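You operate a simulated robot arm through the tools that you are given. There is no shell and no other tool. Be economical: measure what you need, move in short steps, check, and stop when the job is done.

Carry out the task below with a simulated two-armed robot. There is one attempt and no reset: what you move stays moved.

JOB
Let the middle torch's tip cool, then change it for tip No 5.
Fine: the old tip goes in the rack's middle hole, facing as the others do; the new one points away from the bottles; tighten the torch's brass knob.

Only the result counts: the job must be done as asked and must still hold three seconds after the hand-in. Knocking over, shifting, dropping, spilling or breaking anything else fails it.

ROBOT AND FRAMES
Two 7-joint arms with two-finger parallel grippers on one trunk, on a base that drives. Base frame: it is fixed to the floor where the robot stands at the start and does not move with it; the origin is under the middle of the robot, x ahead of it, y to its left, z up. Units: mm, degrees, N and s.
The left shoulder is at the start at [80, 131, 947], the right one opposite. With the tool pointing down near the work surface each hand reaches from about 360 to 840 mm from the robot's upright axis, wherever it stands, measured 20 degrees to its own side. Places, roughly: blue knob of the left torch [200, 1200, 900]; blue knob of the middle torch [700, -100, 900]; blue knob of the table torch [300, -1000, 1000]; brass knob of the middle torch [600, 0, 1000]; fuel bottle knob [700, 700, 1300]; left fuel hose nut [500, 600, 1000]; left fuel regulator knob [500, 500, 1200]; left oxygen hose nut [400, 1200, 900]; left oxygen regulator knob [400, 1100, 1100]; middle hole of the tip rack [800, 300, 600]; oxygen bottle knob [600, 900, 1100]; red knob of the left torch [200, 1200, 900]; red knob of the middle torch [600, 0, 900]; red knob of the table torch [300, -1000, 900]; right fuel hose nut [700, 300, 1000]; right fuel regulator knob [700, 400, 1200]. Payload 1.57 kg a hand.
The tool frame of a hand sits at the grasp point between the pads (the TCP): z along the fingers, y along the line on which they close. The tips reach 30 mm beyond it. Largest opening 110 mm; finger width 24, thickness 12; the body of the gripper, 48 by 112 mm, starts 78 mm behind the TCP.
Orientation is that of the tool frame in the base frame, as a unit quaternion [x, y, z, w]. With the fingers straight down and closing along the base's y, the tool's x points along the base's -x, its y along +y and its z along -z.

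CONTROLS
- The arms move only by the tool nudge_tool. It takes "left_increments", "right_increments" or both (then of equal length, played together; a hand with none holds still); each is a list of rows, each an object of numbers (a shift or turn left out is 0, a gripper value left out holds the last): "x", "y", "z": the shift along the tool's x, y, z in mm; "wx", "wy", "wz": the turn, a rotation vector about the tool's x, y, z in degrees; "jaw": the finger opening in mm, from 0 to 110. In form: [{"x": .., "y": .., "z": .., "wx": .., "wy": .., "wz": .., "jaw": ..}, ...]. A call has 1 to 8 rows; each row shifts and turns the commanded pose from where the row before left it, along the tool's axes as they then stand. A row lasts 0.2 s, in which the tool goes at most 50 mm and 8.6 degrees; a call with a longer step from one row to the next is refused whole, and so is a gripper value outside its range. Where a pose cannot be reached the arm comes as near as it can. A force on the tool above 40 N (or 10 N above the force at the start of the call, whichever is more), or a blocked arm, ends the call early, and 0.2 s more pass. Each finger travels about 108 mm/s and halts on what it meets, pressing with about 27 N; the grip force reading is that of the motor and also rises with nothing between the fingers. The clock runs only during rows and for 0.2 s after the last one: add rows that do not move to give the fingers time. It gives the time, the measured TCP pose, the force on the tool (base axes), the opening and the grip force at its end, in the units of the frame above (readings bear some noise), with the torque about the TCP (base axes, N m) and any sound that the robot's microphone picked up.
- Cameras (640 x 400 px; columns grow to the right, rows downward): "scene" is now at [-50, 24.9, 1438.9]; the picture's right is [0.26, -0.97, 0.00], its down [-0.38, -0.10, -0.92] and it looks along [0.89, 0.24, -0.39] (base axes); focal length 252 px, centre (320, 200). "left" rides on the left gripper at [70, -16, -141] in its tool frame; the picture's right is [0.23, 0.97, 0.00], its down [-0.86, 0.20, -0.48] and it looks along [-0.47, 0.11, 0.88] (tool axes); focal length 222 px, centre (320, 200). "right" rides on the right gripper at [70, 16, -141] in its tool frame; the picture's right is [-0.23, 0.97, 0.00], its down [-0.86, -0.20, -0.48] and it looks along [-0.47, -0.11, 0.88] (tool axes); focal length 222 px, centre (320, 200). There is no depth. A picture from a camera that has moved, and an enlarged one, comes with that camera's place and axes in the base frame and with its lens.
- snapshot(camera): a new picture of that camera. It takes no simulated time.
- base_move(legs): drives the robot by 1 to 6 legs, each [ahead, left, turn to the left] in mm, mm and degrees, along the robot's own axes; the way and the turn of a leg run together, so that a leg with both is an arc; at most 1500 mm and 180 degrees a leg. The arms and the cameras ride along, it lands a little off, and it stops where it bumps. It gives what a move gives.
- aim_head(pan, tilt): turns the head with the scene camera to pan (to the left, within 109 degrees either way) and tilt (down, from -29 to 69), counted from straight ahead of the robot. It gives what a move gives.
- zoom(camera, box): a new picture of the part [left, top, right, bottom] of that camera's present view, enlarged. It takes no simulated time.
- finish_job(): hands the job in; it is judged then, once.

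Go step by step. Nothing tells you exact positions but the pictures and the camera data: compare them with the known pose of the tool, close in by small moves and look again before you grip or let go. The budget is 120 turns and 108 pictures, counting those below and the enlarged ones. Unless the task says otherwise, let go and move clear before handing in, and close with one line.

The tools are called after "Call:" as name(argument=value, ...) on one line, values as JSON. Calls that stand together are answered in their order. nudge_tool: Moves the arms, as the interface text tells. Its arguments: {"type":"object","properties":{"left_increments":{"type":"array"},"right_increments":{"type":"array"}},"required":[]} The other tools are called the same way: base_move (legs) drives the base; aim_head (pan, tilt) turns the head that bears the scene camera; snapshot (camera) takes a picture; zoom (camera, box) takes an enlarged picture of a part of a camera's view; finish_job () hands the job in.

At the start:

```text
time_s: 0.0
left_tcp_pos: [522.9, 307.6, 1259.2]
left_orientation: [0.0, 1.0, 0.0, 0.0]
left_force: [-0.1, -0.3, 0.5]
left_wrist_torque: [-0.03, 0.02, -0.03]
left_opening: 110.0
left_gripper_force: 0.1
right_tcp_pos: [616.4, -180.4, 1227.8]
right_orientation: [0.0, 1.0, 0.0, 0.0]
right_force: [0.5, -0.7, 0.0]
right_wrist_torque: [0.0, -0.03, 0.02]
right_opening: 110.1
right_gripper_force: 0.1
robot x, y, heading: [-2.5, -1.5, -0.0]
head pan, tilt: [14.9, 23.0]
```

scene: 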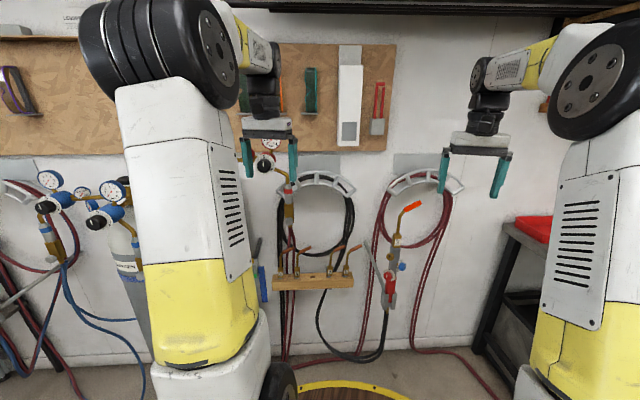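
right: 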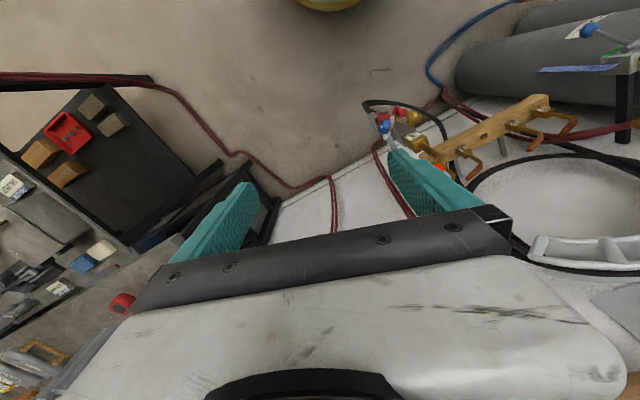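
left: 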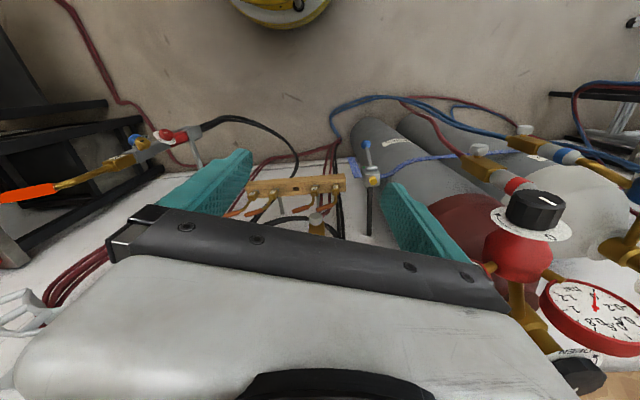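

I see the middle torch with a glowing tip hanging on the wall and a rack with tips to its left. I'll look closer at the torch and the rack.

Call:
zoom(camera="scene", box=[350, 180, 450, 320])

Call:
zoom(camera="scene", box=[255, 220, 375, 310])

Call:
zoom(camera="left", box=[200, 120, 400, 245])

Call:
zoom(camera="left", box=[0, 100, 220, 240])

```text
2.86 times, centred on (400, 250) of scene
camera zoom: at [-50.0, 24.9, 1438.9], right [0.26, -0.97, 0.0], down [-0.38, -0.1, -0.92], along [0.89, 0.24, -0.39], focal length 719 px, centre (91, 57)
```

zoom: 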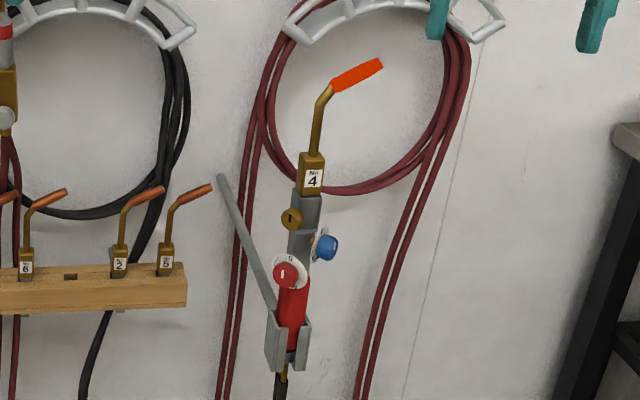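

```text
4.44 times, centred on (315, 265) of scene
camera zoom: at [-50.0, 24.9, 1438.9], right [0.26, -0.97, 0.0], down [-0.38, -0.1, -0.92], along [0.89, 0.24, -0.39], focal length 1119 px, centre (342, -89)
```

zoom: 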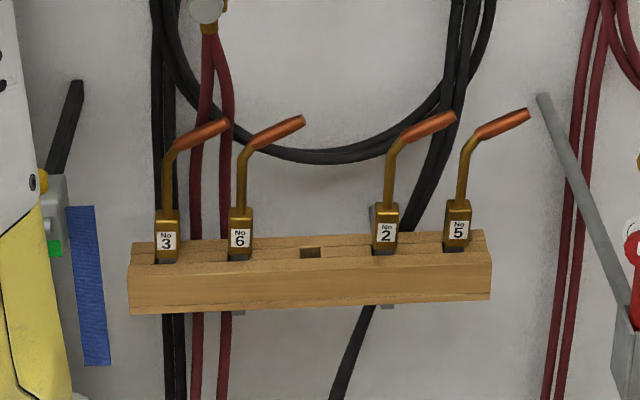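

```text
3.20 times, centred on (300, 182) of left
camera zoom: at [452.9, 293.5, 1401.9], right [-0.23, 0.97, 0.0], down [0.86, 0.2, 0.48], along [0.47, 0.11, -0.88], focal length 711 px, centre (384, 256)
```

zoom: 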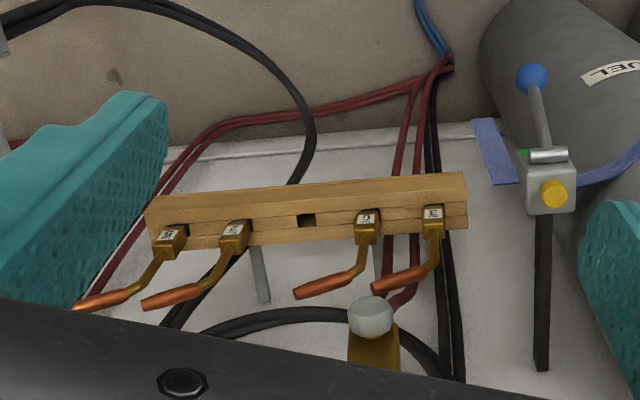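

```text
2.86 times, centred on (110, 170) of left
camera zoom: at [452.9, 293.5, 1401.9], right [-0.23, 0.97, 0.0], down [0.86, 0.2, 0.48], along [0.47, 0.11, -0.88], focal length 635 px, centre (920, 286)
```

zoom: 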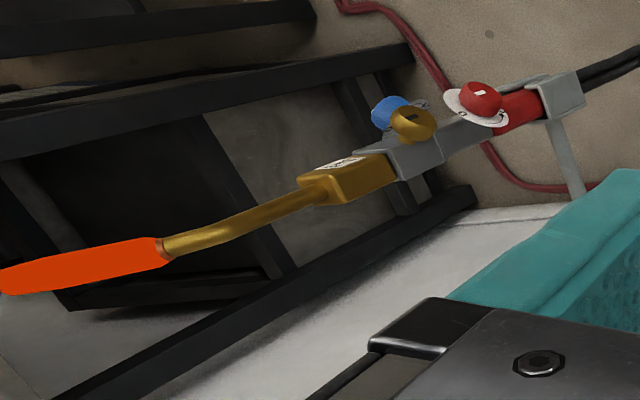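

Triangulating gives the brass knob near [639,-17,968], the No 4 block near [669,-33,1012] and the middle rack hole near [808,288,689]. I'll turn both hands to point forward (+x) while the tip cools.

Call:
nudge_tool(left_increments=[{"wy": -8.5}, {"wy": -8.5}, {"wy": -8.5}, {"wy": -8.5}, {"wy": -8.5}, {"wy": -8.5}, {"wy": -8.5}, {"wy": -8.5}], right_increments=[{"wy": -8.5}, {"wy": -8.5}, {"wy": -8.5}, {"wy": -8.5}, {"wy": -8.5}, {"wy": -8.5}, {"wy": -8.5}, {"wy": -8.5}])

Call:
nudge_tool(left_increments=[{"wy": -8.5}, {"wy": -8.5}, {"wy": -5}, {"z": -20}, {"z": -20}, {"z": -20}], right_increments=[{"wy": -8.5}, {"wy": -8.5}, {"wy": -5}, {"z": -30}, {"z": -30}, {"z": -30}])

Call:
snapshot(camera="scene")

Call:
snapshot(camera="right")

```text
time_s: 1.8
left_tcp_pos: [523.9, 307.6, 1259.5]
left_orientation: [0.0, 0.829, 0.0, 0.56]
left_force: [0.6, 0.6, -0.1]
left_wrist_torque: [-0.03, -0.01, -0.02]
left_opening: 110.2
left_gripper_force: 0.0
right_tcp_pos: [613.4, -191.9, 1224.4]
right_orientation: [0.015, 0.861, -0.019, 0.507]
right_force: [1.1, 0.3, 0.3]
right_wrist_torque: [-0.03, 0.02, 0.06]
right_opening: 109.9
right_gripper_force: 0.1
right hand out of reach, approached as far as the arm can: row 8
robot x, y, heading: [0.5, -2.7, 0.1]
head pan, tilt: [14.9, 23.0]
```

```text
time_s: 3.2
left_tcp_pos: [475.8, 322.3, 1273.7]
left_orientation: [0.0, 0.708, 0.0, 0.706]
left_force: [0.6, -0.7, 0.1]
left_wrist_torque: [0.01, -0.05, -0.01]
left_opening: 110.0
left_gripper_force: 0.1
left hand out of reach, approached as far as the arm can: row 5, 6
right_tcp_pos: [549.4, -193.7, 1260.8]
right_orientation: [0.005, 0.724, -0.013, 0.69]
right_force: [0.2, 0.8, -0.3]
right_wrist_torque: [0.01, -0.03, -0.01]
right_opening: 110.1
right_gripper_force: 0.1
right hand out of reach, approached as far as the arm can: row 1, 2, 5, 6
robot x, y, heading: [-0.6, -2.7, -0.3]
head pan, tilt: [14.9, 23.0]
```

```text
100 pictures are left
camera scene: at [-49.6, 25.1, 1438.9], right [0.26, -0.97, 0.0], down [-0.38, -0.1, -0.92], along [0.89, 0.24, -0.39], focal length 252 px, centre (320, 200)
```

scene: 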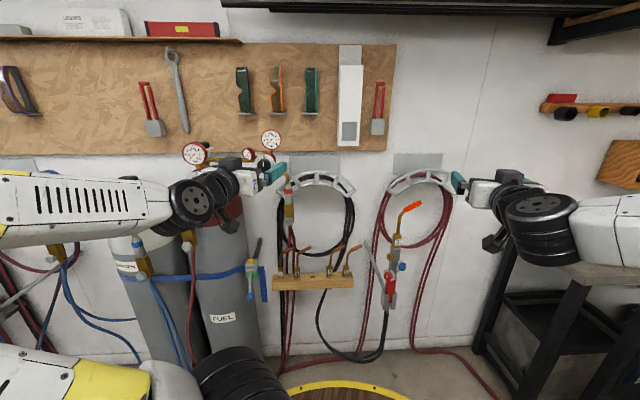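

```text
99 pictures are left
camera right: at [403.2, -174.2, 1198.3], right [0.04, 0.98, 0.21], down [-0.44, -0.18, 0.88], along [0.9, -0.13, 0.42], focal length 222 px, centre (320, 200)
```

right: 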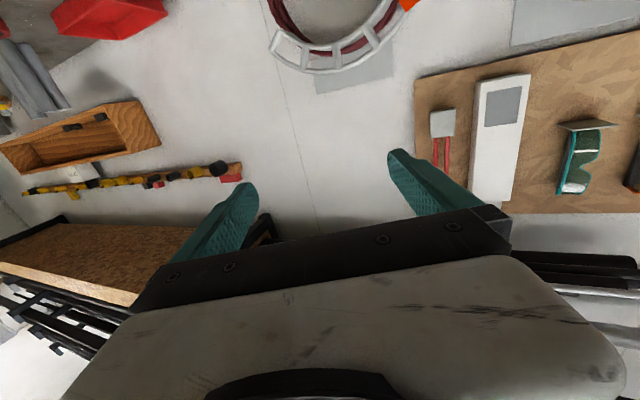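

The torch hangs vertically and its tip points to -y, as the rack tips do. I'll lower the right hand toward the brass knob at a standoff.

Call:
nudge_tool(right_increments=[{"x": 36, "y": 20}, {"x": 36, "y": 20}, {"x": 36, "y": 20}, {"x": 36, "y": 20}, {"x": 36, "y": 20}, {"x": 36, "y": 20}, {"x": 36, "y": 20}, {"x": 30, "y": 20}])

Call:
snapshot(camera="right")

Call:
zoom(camera="scene", box=[350, 180, 450, 320])

```text
time_s: 5.0
left_tcp_pos: [477.5, 321.0, 1274.3]
left_orientation: [0.0, 0.708, 0.0, 0.706]
left_force: [0.1, 0.0, -0.4]
left_wrist_torque: [0.0, -0.01, 0.0]
left_opening: 109.8
left_gripper_force: 0.0
right_tcp_pos: [601.6, -99.8, 1125.1]
right_orientation: [0.005, 0.725, -0.013, 0.689]
right_force: [0.1, 0.9, 0.7]
right_wrist_torque: [-0.01, 0.01, 0.03]
right_opening: 109.8
right_gripper_force: 0.1
right hand out of reach, approached as far as the arm can: row 1, 2, 3, 4, 5, 6, 7, 8
robot x, y, heading: [-1.3, 3.5, 0.1]
head pan, tilt: [14.9, 23.0]
```

```text
98 pictures are left
camera right: at [457.0, -80.7, 1062.4], right [0.04, 0.98, 0.22], down [-0.44, -0.18, 0.88], along [0.9, -0.13, 0.42], focal length 222 px, centre (320, 200)
```

right: 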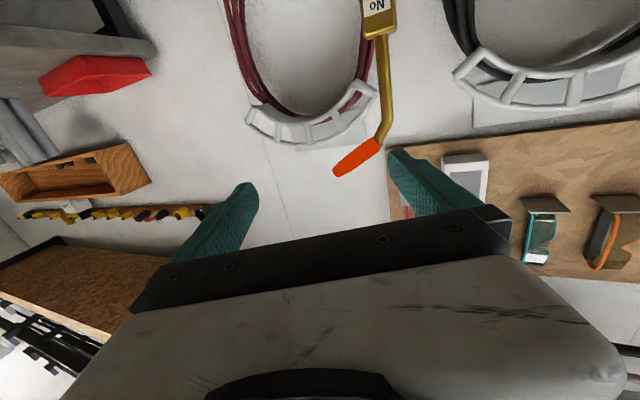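

```text
2.86 times, centred on (400, 250) of scene
camera zoom: at [-50.0, 24.8, 1438.9], right [0.26, -0.97, 0.0], down [-0.38, -0.1, -0.92], along [0.89, 0.24, -0.39], focal length 719 px, centre (91, 57)
```

zoom: 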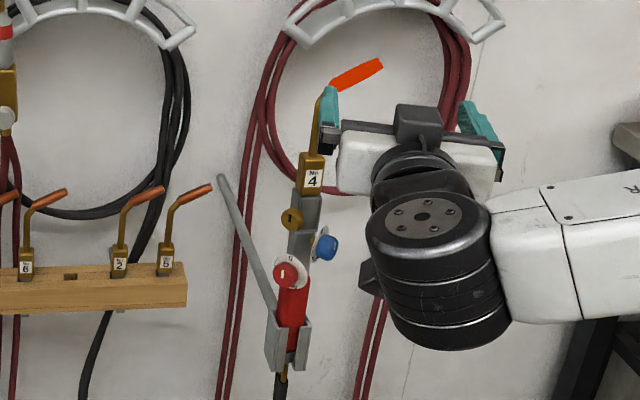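

The hand points forward, but the arm is too folded this close in. I'll back the base up 200 mm to give it room.

Call:
base_move(legs=[[-200, 0, 0]])

Call:
nudge_tool(right_increments=[{"x": 1}, {}])

```text
time_s: 6.6
left_tcp_pos: [276.4, 322.3, 1273.9]
left_orientation: [0.001, 0.707, -0.001, 0.707]
left_force: [0.1, 0.1, -0.2]
left_wrist_torque: [-0.02, 0.03, 0.01]
left_opening: 110.2
left_gripper_force: 0.2
right_tcp_pos: [402.0, -101.0, 1126.0]
right_orientation: [0.005, 0.725, -0.013, 0.689]
right_force: [-0.2, -0.2, 0.1]
right_wrist_torque: [-0.03, 0.02, 0.04]
right_opening: 110.0
right_gripper_force: 0.1
robot x, y, heading: [-200.3, -1.9, -0.3]
head pan, tilt: [14.9, 23.0]
```

```text
time_s: 7.2
left_tcp_pos: [276.8, 322.4, 1274.3]
left_orientation: [0.001, 0.708, -0.001, 0.707]
left_force: [-0.7, 1.1, 0.3]
left_wrist_torque: [0.01, 0.02, 0.03]
left_opening: 109.8
left_gripper_force: 0.2
right_tcp_pos: [401.9, -101.6, 1123.7]
right_orientation: [0.005, 0.726, -0.013, 0.688]
right_force: [-1.2, 0.0, 0.0]
right_wrist_torque: [-0.01, 0.01, 0.01]
right_opening: 110.1
right_gripper_force: 0.0
robot x, y, heading: [-200.1, 3.1, -0.1]
head pan, tilt: [14.9, 23.0]
```

Commands now start from the measured pose. I'll level the right hand and move it to a standoff in front of the knob.

Call:
nudge_tool(right_increments=[{"wy": -3, "wx": -1.5, "wz": 0.7, "z": 20}, {"x": 26, "y": 14, "z": 20}, {"x": 26, "y": 14, "z": 20}, {"x": 26, "y": 14, "z": 20}, {"x": 26, "y": 14, "z": 20}, {"x": 26, "y": 14, "z": 18}, {"x": 26, "y": 14}, {}])

Call:
snapshot(camera="right")

```text
time_s: 9.0
left_tcp_pos: [276.0, 321.6, 1273.4]
left_orientation: [0.001, 0.708, -0.001, 0.707]
left_force: [0.0, -0.3, 0.2]
left_wrist_torque: [-0.04, -0.04, -0.02]
left_opening: 110.0
left_gripper_force: 0.0
right_tcp_pos: [422.0, -93.7, 1156.2]
right_orientation: [0.001, 0.709, 0.0, 0.705]
right_force: [-0.1, 0.0, 0.0]
right_wrist_torque: [-0.02, 0.02, 0.0]
right_opening: 110.2
right_gripper_force: 0.0
right hand out of reach, approached as far as the arm can: row 1, 2, 3, 4, 5, 6, 7
robot x, y, heading: [-199.9, 0.9, -0.2]
head pan, tilt: [14.9, 23.0]
```

```text
96 pictures are left
camera right: at [280.0, -76.6, 1087.2], right [0.0, 0.97, 0.23], down [-0.47, -0.2, 0.86], along [0.88, -0.11, 0.46], focal length 222 px, centre (320, 200)
```

right: 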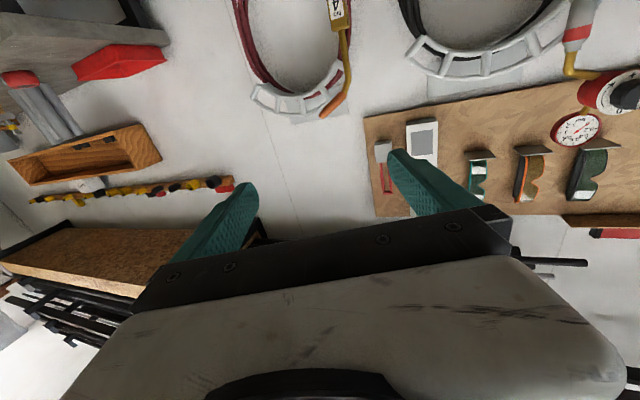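

The tip is already losing its glow. I'll test whether the horizontal pose is reachable with the arm more extended.

Call:
nudge_tool(right_increments=[{"z": 40}, {"z": 40}, {"z": 40}, {"x": 40}, {"x": 40}, {"x": 40}, {"x": 30}, {}])

Call:
snapshot(camera="scene")

```text
time_s: 10.8
left_tcp_pos: [276.6, 320.7, 1275.0]
left_orientation: [0.0, 0.708, 0.0, 0.706]
left_force: [1.2, -0.4, 0.2]
left_wrist_torque: [0.0, 0.01, -0.02]
left_opening: 110.3
left_gripper_force: 0.0
right_tcp_pos: [481.6, -107.7, 1173.5]
right_orientation: [0.003, 0.711, -0.003, 0.703]
right_force: [1.1, 0.8, 0.9]
right_wrist_torque: [-0.02, -0.02, -0.03]
right_opening: 109.8
right_gripper_force: 0.1
right hand out of reach, approached as far as the arm can: row 1, 2, 3, 4, 5, 6, 7
robot x, y, heading: [-200.5, -5.0, 0.0]
head pan, tilt: [14.9, 23.0]
```

```text
95 pictures are left
camera scene: at [-249.6, 24.9, 1438.9], right [0.26, -0.97, 0.0], down [-0.38, -0.1, -0.92], along [0.89, 0.24, -0.39], focal length 252 px, centre (320, 200)
```

scene: 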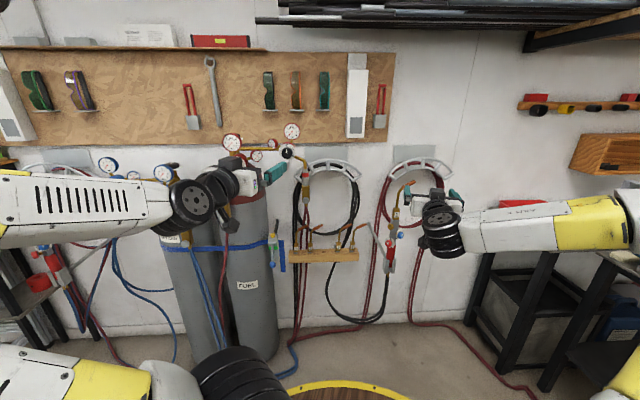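

The right forearm comes in from the side, so the wrist looks like the limit. I'll test whether yawing the hand inward (to the robot's left) lets it come down.

Call:
nudge_tool(right_increments=[{"wx": -8.5}, {"wx": -8.5}, {"wx": -8.5}, {"wx": -8.5}, {"wx": -6}, {"x": 40}, {"x": 40}, {"x": 40}])

Call:
nudge_tool(right_increments=[{"x": 40}, {"x": 40}, {"x": 10}, {}])

Call:
snapshot(camera="scene")

```text
time_s: 12.6
left_tcp_pos: [277.6, 321.9, 1273.5]
left_orientation: [0.0, 0.708, 0.0, 0.706]
left_force: [-0.2, 1.2, 0.0]
left_wrist_torque: [-0.02, -0.01, -0.02]
left_opening: 110.1
left_gripper_force: 0.1
right_tcp_pos: [483.3, -121.6, 1081.6]
right_orientation: [-0.247, 0.671, 0.242, 0.656]
right_force: [0.7, 0.3, -0.1]
right_wrist_torque: [-0.02, 0.01, -0.01]
right_opening: 109.8
right_gripper_force: 0.0
right hand out of reach, approached as far as the arm can: row 1, 8
robot x, y, heading: [-201.5, -3.5, 0.0]
head pan, tilt: [14.9, 23.0]
```

```text
time_s: 13.6
left_tcp_pos: [276.5, 321.6, 1274.4]
left_orientation: [0.001, 0.708, -0.001, 0.706]
left_force: [-0.6, 0.0, -0.7]
left_wrist_torque: [-0.01, 0.01, 0.02]
left_opening: 110.0
left_gripper_force: 0.0
right_tcp_pos: [493.9, -144.6, 1066.0]
right_orientation: [-0.248, 0.673, 0.242, 0.654]
right_force: [0.4, 0.1, 0.5]
right_wrist_torque: [0.03, -0.02, 0.0]
right_opening: 109.9
right_gripper_force: 0.0
right hand out of reach, approached as far as the arm can: row 1, 2, 3
robot x, y, heading: [-199.4, 0.1, -0.2]
head pan, tilt: [14.9, 23.0]
```

```text
94 pictures are left
camera scene: at [-249.7, 24.9, 1438.9], right [0.26, -0.97, 0.0], down [-0.38, -0.1, -0.92], along [0.89, 0.24, -0.39], focal length 252 px, centre (320, 200)
```

scene: 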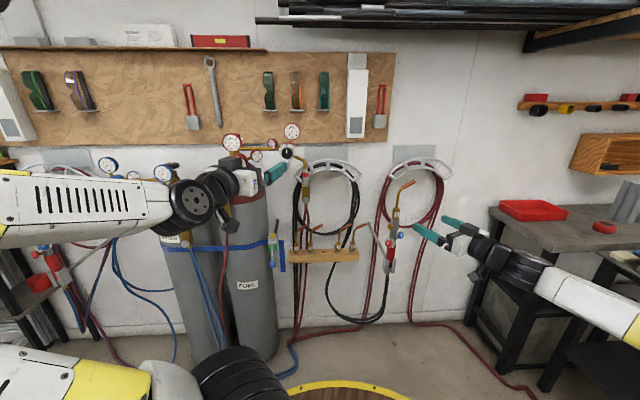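

Yawing helped. I'll try extending along the hand's axis and going down further to find the workable zone.

Call:
nudge_tool(right_increments=[{"wx": -8.5}, {"wx": -6.5}, {"z": 25, "x": 25}, {"z": 25, "x": 25}, {"z": 25, "x": 25}, {"x": 25}, {}])

Call:
snapshot(camera="scene")

```text
time_s: 15.2
left_tcp_pos: [276.5, 320.9, 1275.0]
left_orientation: [0.001, 0.708, -0.001, 0.706]
left_force: [-0.8, 0.2, 0.1]
left_wrist_torque: [-0.03, -0.03, 0.02]
left_opening: 109.9
left_gripper_force: 0.1
right_tcp_pos: [535.9, -83.9, 970.4]
right_orientation: [-0.326, 0.628, 0.326, 0.627]
right_force: [0.4, 0.3, -0.4]
right_wrist_torque: [0.0, 0.01, -0.01]
right_opening: 110.2
right_gripper_force: 0.1
robot x, y, heading: [-202.8, 2.3, -0.1]
head pan, tilt: [14.9, 23.0]
```

```text
93 pictures are left
camera scene: at [-249.7, 24.9, 1438.9], right [0.26, -0.97, 0.0], down [-0.38, -0.1, -0.92], along [0.89, 0.24, -0.39], focal length 252 px, centre (320, 200)
```

scene: 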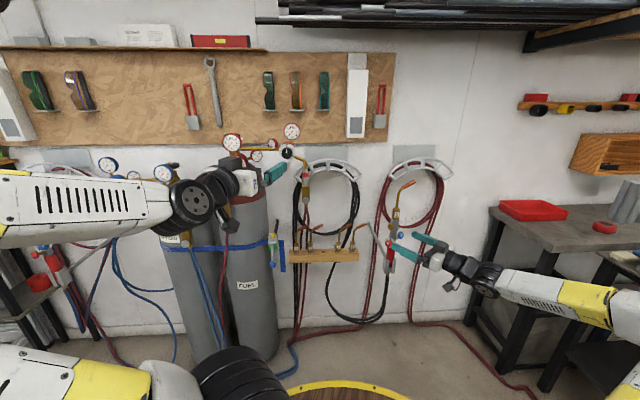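

At this extension the hand reaches knob height with 55° of yaw. I'll unwind the yaw here to see how much the arm really needs.

Call:
nudge_tool(right_increments=[{"wx": 8}, {"wx": 8}, {"wx": 8}, {"wx": 8}, {"wx": 8}, {"wx": 8}, {"wx": 7}, {}])

Call:
snapshot(camera="right")

```text
time_s: 17.0
left_tcp_pos: [276.9, 321.5, 1275.8]
left_orientation: [0.001, 0.707, -0.001, 0.707]
left_force: [-0.5, 0.5, 0.4]
left_wrist_torque: [0.01, 0.0, 0.01]
left_opening: 110.0
left_gripper_force: 0.1
right_tcp_pos: [519.4, -122.0, 980.5]
right_orientation: [0.001, 0.708, -0.001, 0.706]
right_force: [-0.5, 0.1, -0.2]
right_wrist_torque: [0.0, -0.02, 0.04]
right_opening: 109.9
right_gripper_force: 0.1
right hand out of reach, approached as far as the arm can: row 6, 7
robot x, y, heading: [-194.7, 2.2, 0.1]
head pan, tilt: [14.9, 23.0]
```

```text
92 pictures are left
camera right: at [378.2, -105.7, 910.4], right [0.0, 0.97, 0.23], down [-0.48, -0.2, 0.86], along [0.88, -0.11, 0.47], focal length 222 px, centre (320, 200)
```

right: 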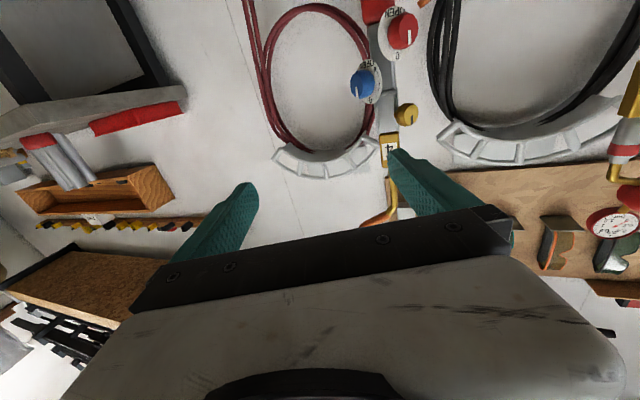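

That unlocked the configuration: the hand is now level at knob height and only about 100 mm too far right. I'll shift the base left.

Call:
base_move(legs=[[0, 110, 0]])

Call:
snapshot(camera="right")

Call:
zoom(camera="scene", box=[370, 170, 470, 270])

```text
time_s: 18.2
left_tcp_pos: [274.9, 433.6, 1274.0]
left_orientation: [-0.002, 0.708, 0.002, 0.706]
left_force: [0.7, 0.7, -0.4]
left_wrist_torque: [0.02, 0.0, 0.03]
left_opening: 109.9
left_gripper_force: 0.1
right_tcp_pos: [521.0, -8.0, 980.4]
right_orientation: [-0.001, 0.707, 0.001, 0.707]
right_force: [-0.1, -0.4, 0.3]
right_wrist_torque: [0.03, 0.04, 0.01]
right_opening: 110.0
right_gripper_force: 0.0
robot x, y, heading: [-198.5, 111.6, 0.3]
head pan, tilt: [14.9, 23.0]
```

```text
91 pictures are left
camera right: at [378.6, 7.3, 910.4], right [0.0, 0.97, 0.23], down [-0.48, -0.2, 0.86], along [0.88, -0.1, 0.47], focal length 222 px, centre (320, 200)
```

right: 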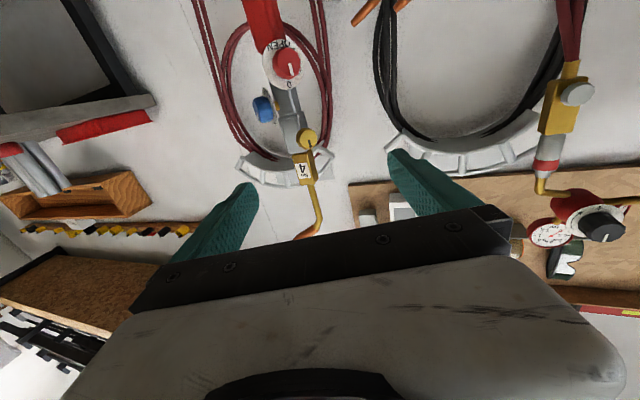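

```text
4.00 times, centred on (420, 220) of scene
camera zoom: at [-250.0, 135.1, 1438.9], right [0.26, -0.97, 0.0], down [-0.38, -0.1, -0.92], along [0.89, 0.24, -0.39], focal length 1007 px, centre (-80, 120)
```

zoom: 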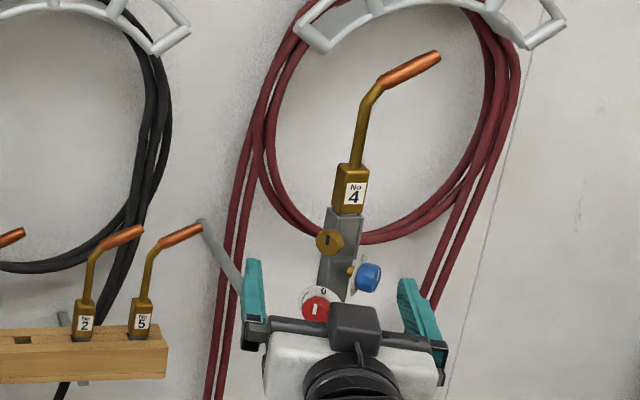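

The knob triangulates again to about [639,-17.5,966], and the tip has nearly returned to copper. I'll narrow the jaws, line up and close in.

Call:
nudge_tool(right_increments=[{"x": 13, "y": -9.5, "jaw": 50}, {"z": 20}, {"z": 20}, {"z": 15}, {}])

Call:
snapshot(camera="right")

Call:
zoom(camera="scene", box=[380, 190, 440, 250])

```text
time_s: 19.4
left_tcp_pos: [275.1, 433.6, 1273.8]
left_orientation: [-0.001, 0.708, 0.001, 0.707]
left_force: [-0.4, -0.4, 0.4]
left_wrist_torque: [0.02, -0.01, 0.02]
left_opening: 110.3
left_gripper_force: 0.2
right_tcp_pos: [566.5, -31.4, 972.2]
right_orientation: [-0.002, 0.708, 0.003, 0.706]
right_force: [0.3, 0.0, 0.0]
right_wrist_torque: [0.02, 0.03, -0.02]
right_opening: 50.2
right_gripper_force: 0.1
right hand out of reach, approached as far as the arm can: row 2, 3, 4
robot x, y, heading: [-198.6, 111.3, 0.4]
head pan, tilt: [14.9, 23.0]
```

```text
89 pictures are left
camera right: at [423.9, -16.3, 902.6], right [-0.01, 0.97, 0.23], down [-0.48, -0.2, 0.86], along [0.88, -0.1, 0.46], focal length 222 px, centre (320, 200)
```

right: 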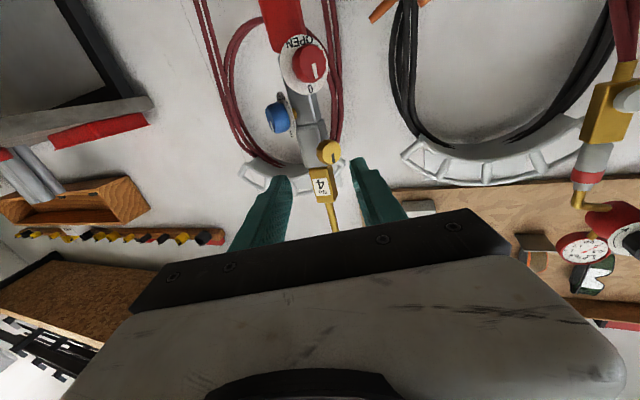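

```text
6.67 times, centred on (410, 220) of scene
camera zoom: at [-250.0, 135.1, 1438.9], right [0.26, -0.97, 0.0], down [-0.38, -0.1, -0.92], along [0.89, 0.24, -0.39], focal length 1678 px, centre (-280, 67)
```

zoom: 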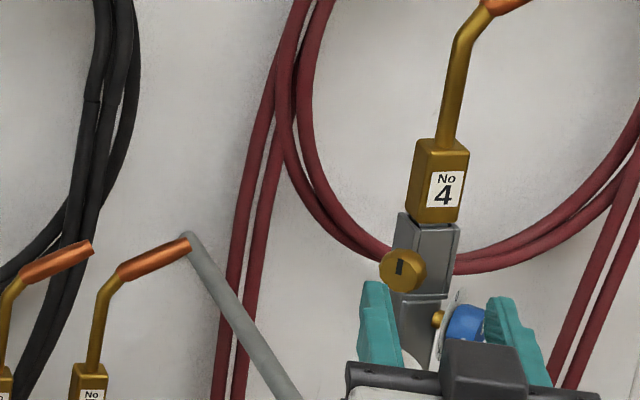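

The arm is still near a reach limit, so I'll shift the base left a bit more to gain slack. First I'll back the hand off slightly.

Call:
nudge_tool(right_increments=[{"z": -25}, {"z": -25}])

Call:
base_move(legs=[[0, 90, 0]])

Call:
nudge_tool(right_increments=[{"y": -38, "x": 5}, {"y": -38}, {"z": 20}, {"z": 20}, {"z": 10}, {}])

```text
time_s: 20.0
left_tcp_pos: [274.7, 432.6, 1273.6]
left_orientation: [-0.001, 0.708, 0.001, 0.707]
left_force: [-0.5, 0.6, 1.0]
left_wrist_torque: [0.02, 0.03, 0.0]
left_opening: 109.7
left_gripper_force: 0.1
right_tcp_pos: [517.2, -31.5, 973.3]
right_orientation: [-0.002, 0.707, 0.002, 0.707]
right_force: [0.0, -0.2, 0.2]
right_wrist_torque: [0.03, 0.02, 0.01]
right_opening: 50.1
right_gripper_force: 0.1
robot x, y, heading: [-199.5, 112.7, 0.3]
head pan, tilt: [14.9, 23.0]
```

```text
time_s: 21.1
left_tcp_pos: [274.6, 524.5, 1274.7]
left_orientation: [-0.002, 0.708, 0.002, 0.706]
left_force: [1.0, 0.2, 0.1]
left_wrist_torque: [-0.01, 0.01, 0.04]
left_opening: 109.8
left_gripper_force: 0.0
right_tcp_pos: [517.8, 57.7, 971.6]
right_orientation: [-0.003, 0.707, 0.003, 0.707]
right_force: [-0.1, 0.4, -0.3]
right_wrist_torque: [0.0, 0.02, 0.01]
right_opening: 49.8
right_gripper_force: 0.1
robot x, y, heading: [-202.8, 199.7, 0.6]
head pan, tilt: [14.9, 23.0]
```

```text
time_s: 22.5
left_tcp_pos: [274.1, 523.4, 1274.2]
left_orientation: [-0.001, 0.707, 0.001, 0.707]
left_force: [-0.5, -0.2, 0.0]
left_wrist_torque: [0.0, 0.02, 0.03]
left_opening: 110.0
left_gripper_force: 0.1
right_tcp_pos: [566.8, -17.3, 969.0]
right_orientation: [-0.003, 0.707, 0.004, 0.707]
right_force: [-0.1, 0.2, 1.2]
right_wrist_torque: [0.01, 0.0, 0.02]
right_opening: 50.0
right_gripper_force: 0.0
robot x, y, heading: [-197.5, 198.6, 0.3]
head pan, tilt: [14.9, 23.0]
```

The hand is on the knob axis now with slack. I'll check the views before advancing.

Call:
zoom(camera="right", box=[240, 80, 400, 240])

Call:
zoom(camera="scene", box=[400, 180, 480, 260])

```text
2.50 times, centred on (320, 160) of right
camera zoom: at [424.1, -2.2, 898.6], right [-0.01, 0.97, 0.23], down [-0.48, -0.2, 0.86], along [0.88, -0.1, 0.47], focal length 555 px, centre (320, 300)
```

zoom: 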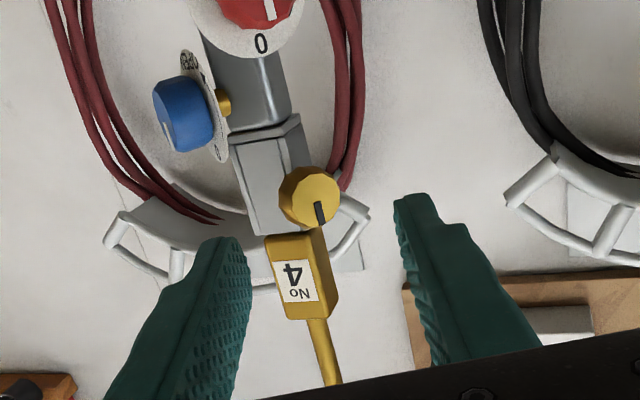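

```text
5.00 times, centred on (440, 220) of scene
camera zoom: at [-250.6, 222.9, 1438.9], right [0.26, -0.96, 0.0], down [-0.38, -0.1, -0.92], along [0.89, 0.24, -0.39], focal length 1259 px, centre (-280, 100)
```

zoom: 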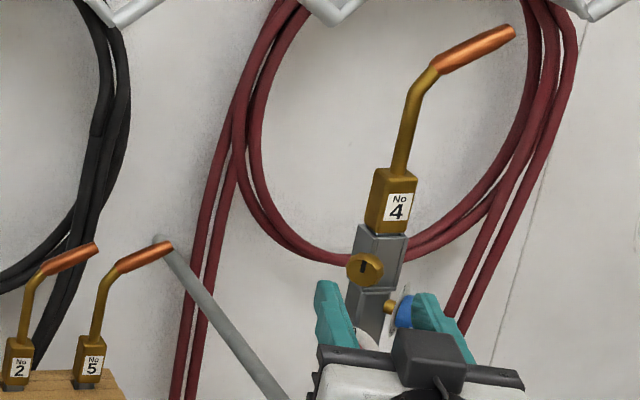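

The knob looks slightly off the torch's front axis, so I'll zoom in to find the knob's own axis and the torch's yaw.

Call:
zoom(camera="right", box=[288, 106, 344, 166])

Call:
zoom(camera="scene", box=[424, 206, 460, 246])

```text
6.67 times, centred on (316, 136) of right
camera zoom: at [424.1, -2.2, 898.6], right [-0.01, 0.97, 0.23], down [-0.48, -0.2, 0.86], along [0.88, -0.1, 0.47], focal length 1481 px, centre (347, 627)
```

zoom: 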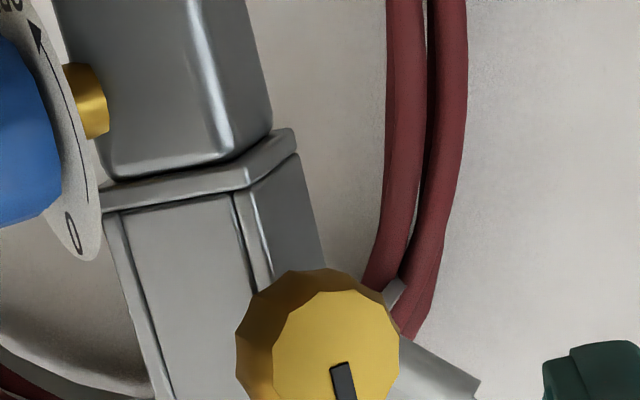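

```text
10.00 times, centred on (442, 226) of scene
camera zoom: at [-250.6, 222.9, 1438.9], right [0.26, -0.96, 0.0], down [-0.38, -0.1, -0.92], along [0.89, 0.24, -0.39], focal length 2518 px, centre (-900, -60)
```

zoom: 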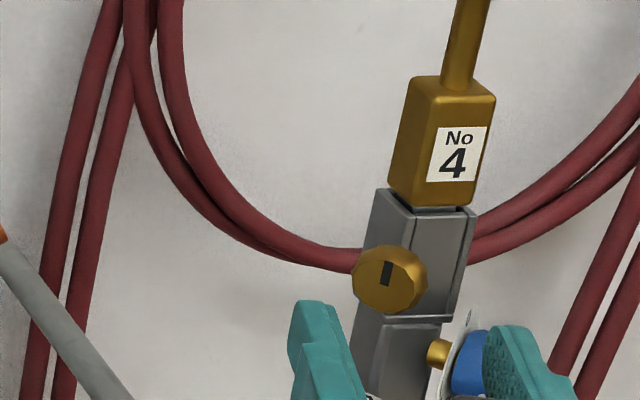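

The knob's axis may not be straight along x, so I'll enlarge it further in both cameras.

Call:
zoom(camera="right", box=[298, 136, 338, 176])

Call:
zoom(camera="scene", box=[429, 221, 449, 241])

```text
10.00 times, centred on (318, 156) of right
camera zoom: at [424.1, -2.2, 898.6], right [-0.01, 0.97, 0.23], down [-0.48, -0.2, 0.86], along [0.88, -0.1, 0.47], focal length 2221 px, centre (340, 640)
```

zoom: 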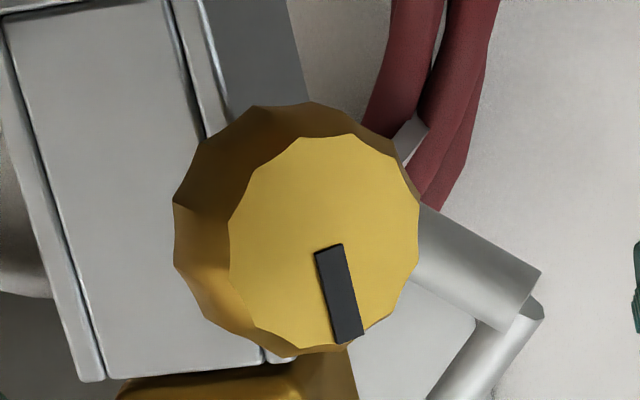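

```text
16.00 times, centred on (439, 231) of scene
camera zoom: at [-250.6, 222.9, 1438.9], right [0.26, -0.96, 0.0], down [-0.38, -0.1, -0.92], along [0.89, 0.24, -0.39], focal length 4028 px, centre (-1584, -296)
```

zoom: 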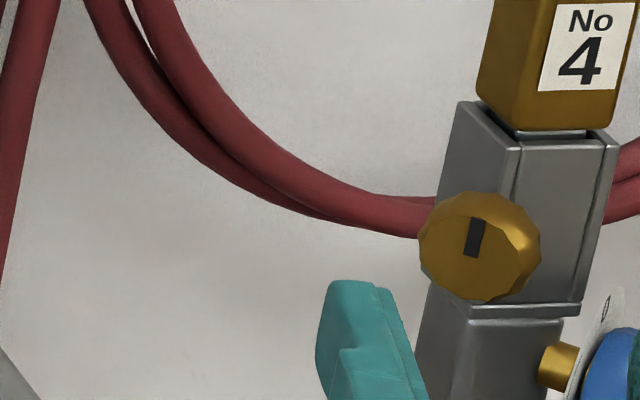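

The knob sits on the torch's corner, its axis turned roughly 25° toward +y, so the left hand (pointing right) suits it better. I'll withdraw the right hand and look at the space to the right before moving the base.

Call:
nudge_tool(right_increments=[{"z": -40}, {"z": -40}, {"x": -40, "z": -20}, {"x": -40, "z": -20}, {"x": -40}, {"x": -40}, {"x": -40}, {}])

Call:
aim_head(pan=-60, tilt=30)

Call:
snapshot(camera="scene")

```text
time_s: 24.3
left_tcp_pos: [272.9, 523.7, 1273.5]
left_orientation: [-0.002, 0.708, 0.002, 0.706]
left_force: [-0.2, 0.0, -1.4]
left_wrist_torque: [-0.01, 0.01, 0.02]
left_opening: 110.0
left_gripper_force: 0.0
right_tcp_pos: [449.9, -16.0, 1169.0]
right_orientation: [-0.003, 0.708, 0.004, 0.707]
right_force: [0.3, 0.2, 0.1]
right_wrist_torque: [0.03, 0.02, -0.01]
right_opening: 50.0
right_gripper_force: 0.1
robot x, y, heading: [-198.6, 198.8, 0.6]
head pan, tilt: [14.9, 23.0]
```

```text
time_s: 25.7
left_tcp_pos: [273.9, 523.2, 1275.3]
left_orientation: [-0.002, 0.708, 0.002, 0.707]
left_force: [-0.1, -0.7, 0.1]
left_wrist_torque: [-0.01, -0.02, -0.03]
left_opening: 110.0
left_gripper_force: 0.0
right_tcp_pos: [449.4, -17.2, 1168.0]
right_orientation: [-0.003, 0.707, 0.003, 0.707]
right_force: [0.2, 0.4, 0.2]
right_wrist_torque: [-0.03, 0.01, -0.02]
right_opening: 49.9
right_gripper_force: 0.0
robot x, y, heading: [-203.0, 203.4, 0.3]
head pan, tilt: [-60.0, 30.0]
```

```text
81 pictures are left
camera scene: at [-294.0, 120.4, 1427.7], right [-0.86, -0.51, 0.0], down [-0.25, 0.43, -0.87], along [0.44, -0.75, -0.5], focal length 252 px, centre (320, 200)
```

scene: 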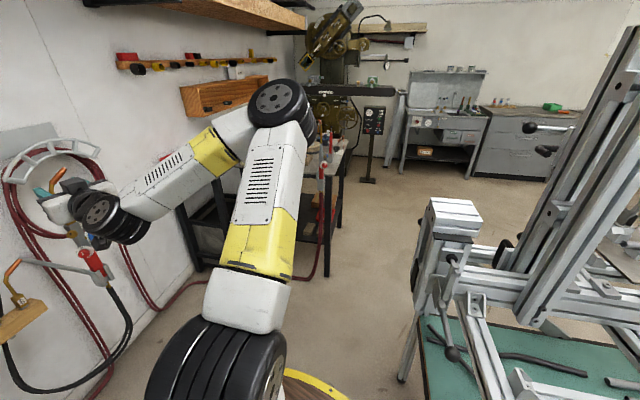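

The space on the right is clear at arm height. I'll drive right 310 mm, then bring the left hand into its working configuration mirrored.

Call:
base_move(legs=[[0, -310, 0]])

Call:
nudge_tool(left_increments=[{"wx": 8.5}, {"wx": 8.5}, {"wx": 8.5}, {"wx": 8.5}, {"wx": 8.5}, {"wx": 8.5}, {"wx": 4}, {}])

Call:
aim_head(pan=10, tilt=25)

Call:
snapshot(camera="scene")

```text
time_s: 27.9
left_tcp_pos: [330.4, 217.2, 1272.9]
left_orientation: [0.055, 0.706, -0.055, 0.704]
left_force: [0.6, 0.1, 0.3]
left_wrist_torque: [0.01, 0.02, 0.0]
left_opening: 109.8
left_gripper_force: 0.1
right_tcp_pos: [415.0, -343.9, 1167.8]
right_orientation: [0.055, 0.705, -0.055, 0.705]
right_force: [0.2, -0.1, -0.5]
right_wrist_torque: [-0.01, 0.02, 0.01]
right_opening: 50.1
right_gripper_force: 0.1
robot x, y, heading: [-190.5, -26.0, -9.2]
head pan, tilt: [-60.0, 30.0]
stopped in leg 1: the robot was blocked; the commanded pose is now the measured one
```

```text
time_s: 29.7
left_tcp_pos: [330.4, 217.4, 1275.1]
left_orientation: [0.374, 0.601, -0.375, 0.599]
left_force: [0.3, -0.2, -0.5]
left_wrist_torque: [0.01, 0.01, -0.02]
left_opening: 110.1
left_gripper_force: 0.1
right_tcp_pos: [414.0, -344.8, 1168.6]
right_orientation: [0.055, 0.705, -0.055, 0.705]
right_force: [0.1, -0.2, 0.1]
right_wrist_torque: [0.01, 0.02, -0.03]
right_opening: 50.1
right_gripper_force: 0.1
robot x, y, heading: [-191.3, -26.7, -9.2]
head pan, tilt: [-60.0, 30.0]
```

```text
time_s: 31.1
left_tcp_pos: [329.7, 217.2, 1275.3]
left_orientation: [0.375, 0.6, -0.376, 0.599]
left_force: [0.4, -0.1, 0.0]
left_wrist_torque: [0.03, -0.02, -0.02]
left_opening: 110.0
left_gripper_force: 0.1
right_tcp_pos: [415.2, -343.8, 1168.3]
right_orientation: [0.055, 0.705, -0.055, 0.705]
right_force: [0.1, 0.4, 0.3]
right_wrist_torque: [-0.01, 0.03, -0.02]
right_opening: 50.2
right_gripper_force: 0.1
robot x, y, heading: [-191.5, -24.5, -9.0]
head pan, tilt: [10.0, 25.0]
```

```text
80 pictures are left
camera scene: at [-236.9, -1.6, 1435.7], right [0.02, -1.0, 0.0], down [-0.42, -0.01, -0.91], along [0.91, 0.02, -0.42], focal length 252 px, centre (320, 200)
```

scene: 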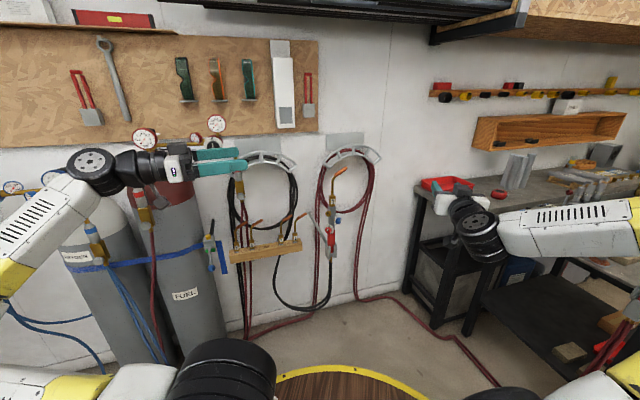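

The base was blocked on its way right and turned by 9°. I need to see what it touched.

Call:
aim_head(pan=-85, tilt=45)

Call:
snapshot(camera="scene")

```text
time_s: 32.8
left_tcp_pos: [329.0, 217.9, 1274.0]
left_orientation: [0.374, 0.6, -0.375, 0.599]
left_force: [-0.3, -0.3, 0.5]
left_wrist_torque: [-0.01, -0.01, -0.02]
left_opening: 110.1
left_gripper_force: 0.1
right_tcp_pos: [416.0, -345.5, 1168.9]
right_orientation: [0.054, 0.705, -0.055, 0.705]
right_force: [-0.3, 0.8, -0.8]
right_wrist_torque: [-0.02, 0.02, 0.02]
right_opening: 50.0
right_gripper_force: 0.1
robot x, y, heading: [-189.4, -26.7, -9.0]
head pan, tilt: [-85.0, 45.0]
```

```text
79 pictures are left
camera scene: at [-334.5, -84.4, 1405.1], right [-1.0, 0.07, 0.0], down [0.05, 0.71, -0.71], along [-0.05, -0.71, -0.71], focal length 252 px, centre (320, 200)
```

scene: 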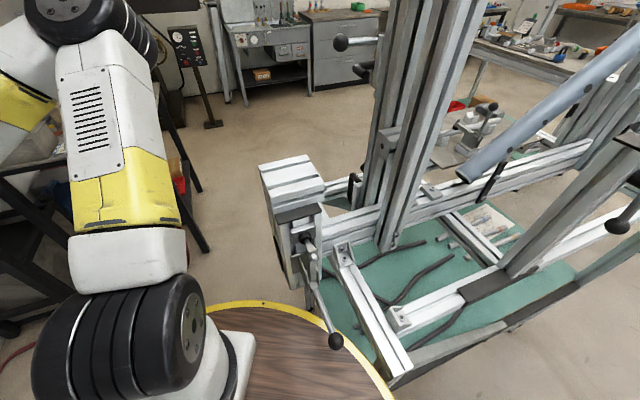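

The base's round deck touched the heavy machine frame behind on the right, and nothing appears shifted. I'll move off it, straighten up and work from about y=0 with the left arm.

Call:
base_move(legs=[[15, 40, 0], [0, 0, 9]])

Call:
snapshot(camera="scene")

Call:
nudge_tool(left_increments=[{"x": 30, "z": 20}, {"x": 30, "z": 20}, {"x": 30, "z": 20}, {"x": 30, "z": 20}, {"x": 30, "z": 20}, {"x": 30}, {"x": 30}, {}])

```text
time_s: 34.4
left_tcp_pos: [304.4, 334.1, 1274.9]
left_orientation: [0.326, 0.628, -0.326, 0.627]
left_force: [-0.7, -0.2, -0.8]
left_wrist_torque: [0.01, -0.01, 0.0]
left_opening: 109.8
left_gripper_force: 0.0
right_tcp_pos: [477.7, -207.7, 1168.9]
right_orientation: [-0.002, 0.707, 0.002, 0.707]
right_force: [0.1, -0.6, 1.2]
right_wrist_torque: [-0.02, -0.02, 0.0]
right_opening: 50.1
right_gripper_force: 0.1
robot x, y, heading: [-171.4, 13.1, 0.2]
head pan, tilt: [-85.0, 45.0]
```

```text
78 pictures are left
camera scene: at [-302.6, -69.2, 1405.1], right [-1.0, -0.09, 0.0], down [-0.06, 0.7, -0.71], along [0.06, -0.7, -0.71], focal length 252 px, centre (320, 200)
```

scene: 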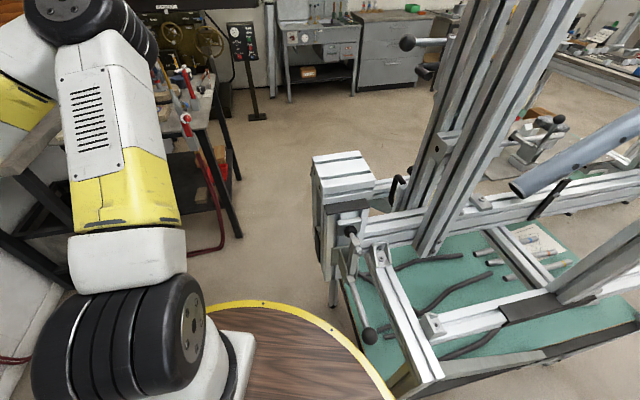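

```text
time_s: 36.2
left_tcp_pos: [364.5, 255.2, 1061.8]
left_orientation: [0.325, 0.629, -0.326, 0.627]
left_force: [1.1, -0.2, -0.2]
left_wrist_torque: [0.04, 0.01, -0.02]
left_opening: 110.0
left_gripper_force: 0.1
right_tcp_pos: [478.3, -206.0, 1168.1]
right_orientation: [-0.002, 0.707, 0.002, 0.707]
right_force: [-0.2, -0.4, 0.1]
right_wrist_torque: [0.03, -0.02, 0.02]
right_opening: 50.1
right_gripper_force: 0.0
robot x, y, heading: [-168.7, 12.6, 0.2]
head pan, tilt: [-85.0, 45.0]
```

The left arm moves freely here with that yaw. Moving to the standoff on the knob axis, jaw 50.

Call:
nudge_tool(left_increments=[{"x": 13, "z": 38, "y": 4, "jaw": 50}, {"x": 13, "z": 38, "y": 4}, {"x": 13, "z": 38, "y": 4}, {"x": 13, "z": 38, "y": 4}, {"x": 13, "z": 38, "y": 4}, {"x": 13, "z": 38, "y": 4}, {"x": 13, "z": 38, "y": 4}, {"x": 4}])

Call:
nudge_tool(left_increments=[{"wx": -8}, {"wx": -8}, {"wx": -8}, {"wx": -6}, {}])

Call:
aim_head(pan=0, tilt=30)

Call:
snapshot(camera="left")

Call:
snapshot(camera="scene")

```text
time_s: 38.0
left_tcp_pos: [541.2, 49.4, 967.4]
left_orientation: [0.326, 0.628, -0.326, 0.627]
left_force: [-0.3, -0.2, -1.5]
left_wrist_torque: [0.02, 0.01, 0.0]
left_opening: 50.0
left_gripper_force: 0.1
right_tcp_pos: [478.2, -205.6, 1166.4]
right_orientation: [-0.002, 0.707, 0.001, 0.707]
right_force: [0.3, 1.0, 0.7]
right_wrist_torque: [-0.04, 0.0, 0.04]
right_opening: 50.1
right_gripper_force: 0.0
robot x, y, heading: [-166.2, 12.3, 0.3]
head pan, tilt: [-85.0, 45.0]
```

```text
time_s: 39.2
left_tcp_pos: [547.6, 60.2, 970.1]
left_orientation: [0.306, 0.638, -0.308, 0.635]
left_force: [0.2, 0.6, -0.3]
left_wrist_torque: [-0.02, 0.01, 0.04]
left_opening: 50.0
left_gripper_force: 0.0
left hand out of reach, approached as far as the arm can: row 1, 2, 3, 4
right_tcp_pos: [478.5, -207.0, 1168.6]
right_orientation: [-0.002, 0.707, 0.001, 0.708]
right_force: [-0.9, 0.0, -0.5]
right_wrist_torque: [-0.02, 0.0, 0.02]
right_opening: 50.2
right_gripper_force: 0.1
robot x, y, heading: [-171.1, 9.7, 0.1]
head pan, tilt: [-85.0, 45.0]
```

```text
time_s: 40.8
left_tcp_pos: [547.8, 61.1, 970.0]
left_orientation: [0.304, 0.639, -0.306, 0.637]
left_force: [0.4, -0.5, -0.5]
left_wrist_torque: [0.02, 0.02, 0.01]
left_opening: 49.7
left_gripper_force: 0.0
right_tcp_pos: [479.3, -206.7, 1168.2]
right_orientation: [-0.002, 0.707, 0.002, 0.707]
right_force: [-0.3, -0.2, -0.6]
right_wrist_torque: [-0.01, 0.03, 0.02]
right_opening: 49.9
right_gripper_force: 0.0
robot x, y, heading: [-170.0, 8.7, 0.4]
head pan, tilt: [0.0, 30.0]
```

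```text
77 pictures are left
camera left: at [445.7, 163.0, 902.7], right [0.76, 0.61, -0.23], down [-0.14, 0.5, 0.86], along [0.63, -0.62, 0.46], focal length 222 px, centre (320, 200)
```

left: 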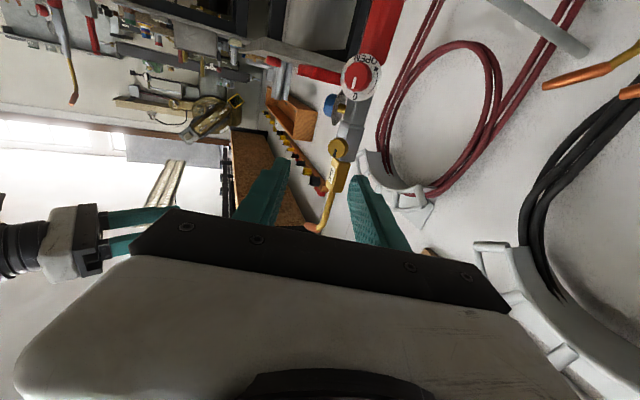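

```text
76 pictures are left
camera scene: at [-219.5, 12.1, 1427.7], right [0.0, -1.0, 0.0], down [-0.5, 0.0, -0.87], along [0.87, 0.0, -0.5], focal length 252 px, centre (320, 200)
```

scene: 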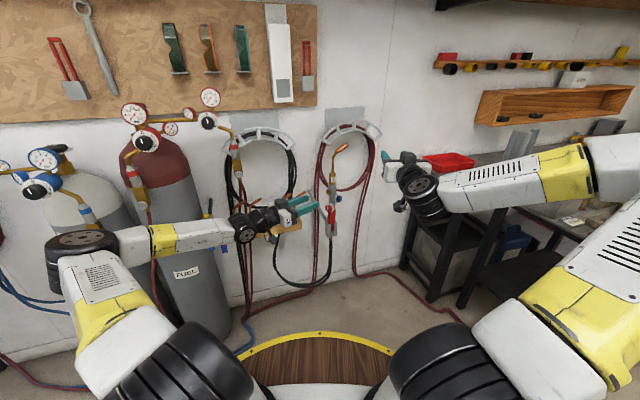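

The left arm can't unwind here, so I'll turn the base 15° left and stand further to the right, clear of the machine. First I'll pull both hands back.

Call:
nudge_tool(left_increments=[{"z": -30}, {"z": -30}, {"z": -30}, {"z": -30}, {"z": -30}], right_increments=[{"x": -20}, {"x": -20}, {"x": -20, "z": -10}, {"x": -20, "z": -10}, {"z": -10}])

Call:
base_move(legs=[[0, 0, 15], [95, -25, 0], [-71, -264, 0]])

Call:
snapshot(camera="scene")

```text
time_s: 42.0
left_tcp_pos: [451.4, 178.8, 970.9]
left_orientation: [0.307, 0.638, -0.308, 0.635]
left_force: [0.9, -0.2, 0.5]
left_wrist_torque: [0.01, -0.02, -0.03]
left_opening: 50.0
left_gripper_force: 0.0
right_tcp_pos: [450.7, -207.4, 1248.0]
right_orientation: [-0.001, 0.707, 0.001, 0.707]
right_force: [-0.2, -0.9, -0.8]
right_wrist_torque: [0.02, -0.04, 0.01]
right_opening: 50.2
right_gripper_force: 0.1
robot x, y, heading: [-172.1, 7.6, 0.1]
head pan, tilt: [0.0, 30.0]
```

```text
time_s: 45.5
left_tcp_pos: [484.7, 66.7, 971.3]
left_orientation: [0.22, 0.673, -0.222, 0.67]
left_force: [-0.7, 0.2, 0.3]
left_wrist_torque: [-0.01, 0.02, 0.0]
left_opening: 50.0
left_gripper_force: 0.0
right_tcp_pos: [582.9, -305.8, 1247.3]
right_orientation: [-0.093, 0.701, 0.093, 0.701]
right_force: [0.2, 0.0, 0.3]
right_wrist_torque: [-0.01, -0.01, -0.07]
right_opening: 50.2
right_gripper_force: 0.0
robot x, y, heading: [-71.5, -252.7, 15.2]
head pan, tilt: [0.0, 30.0]
```

```text
75 pictures are left
camera scene: at [-120.3, -268.4, 1427.7], right [0.26, -0.97, 0.0], down [-0.48, -0.13, -0.87], along [0.84, 0.23, -0.5], focal length 252 px, centre (320, 200)
```

scene: 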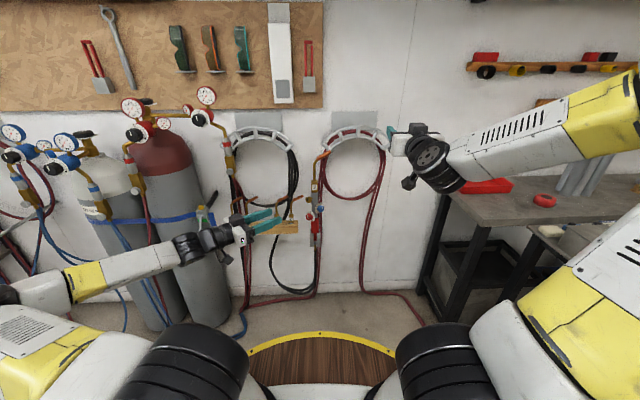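

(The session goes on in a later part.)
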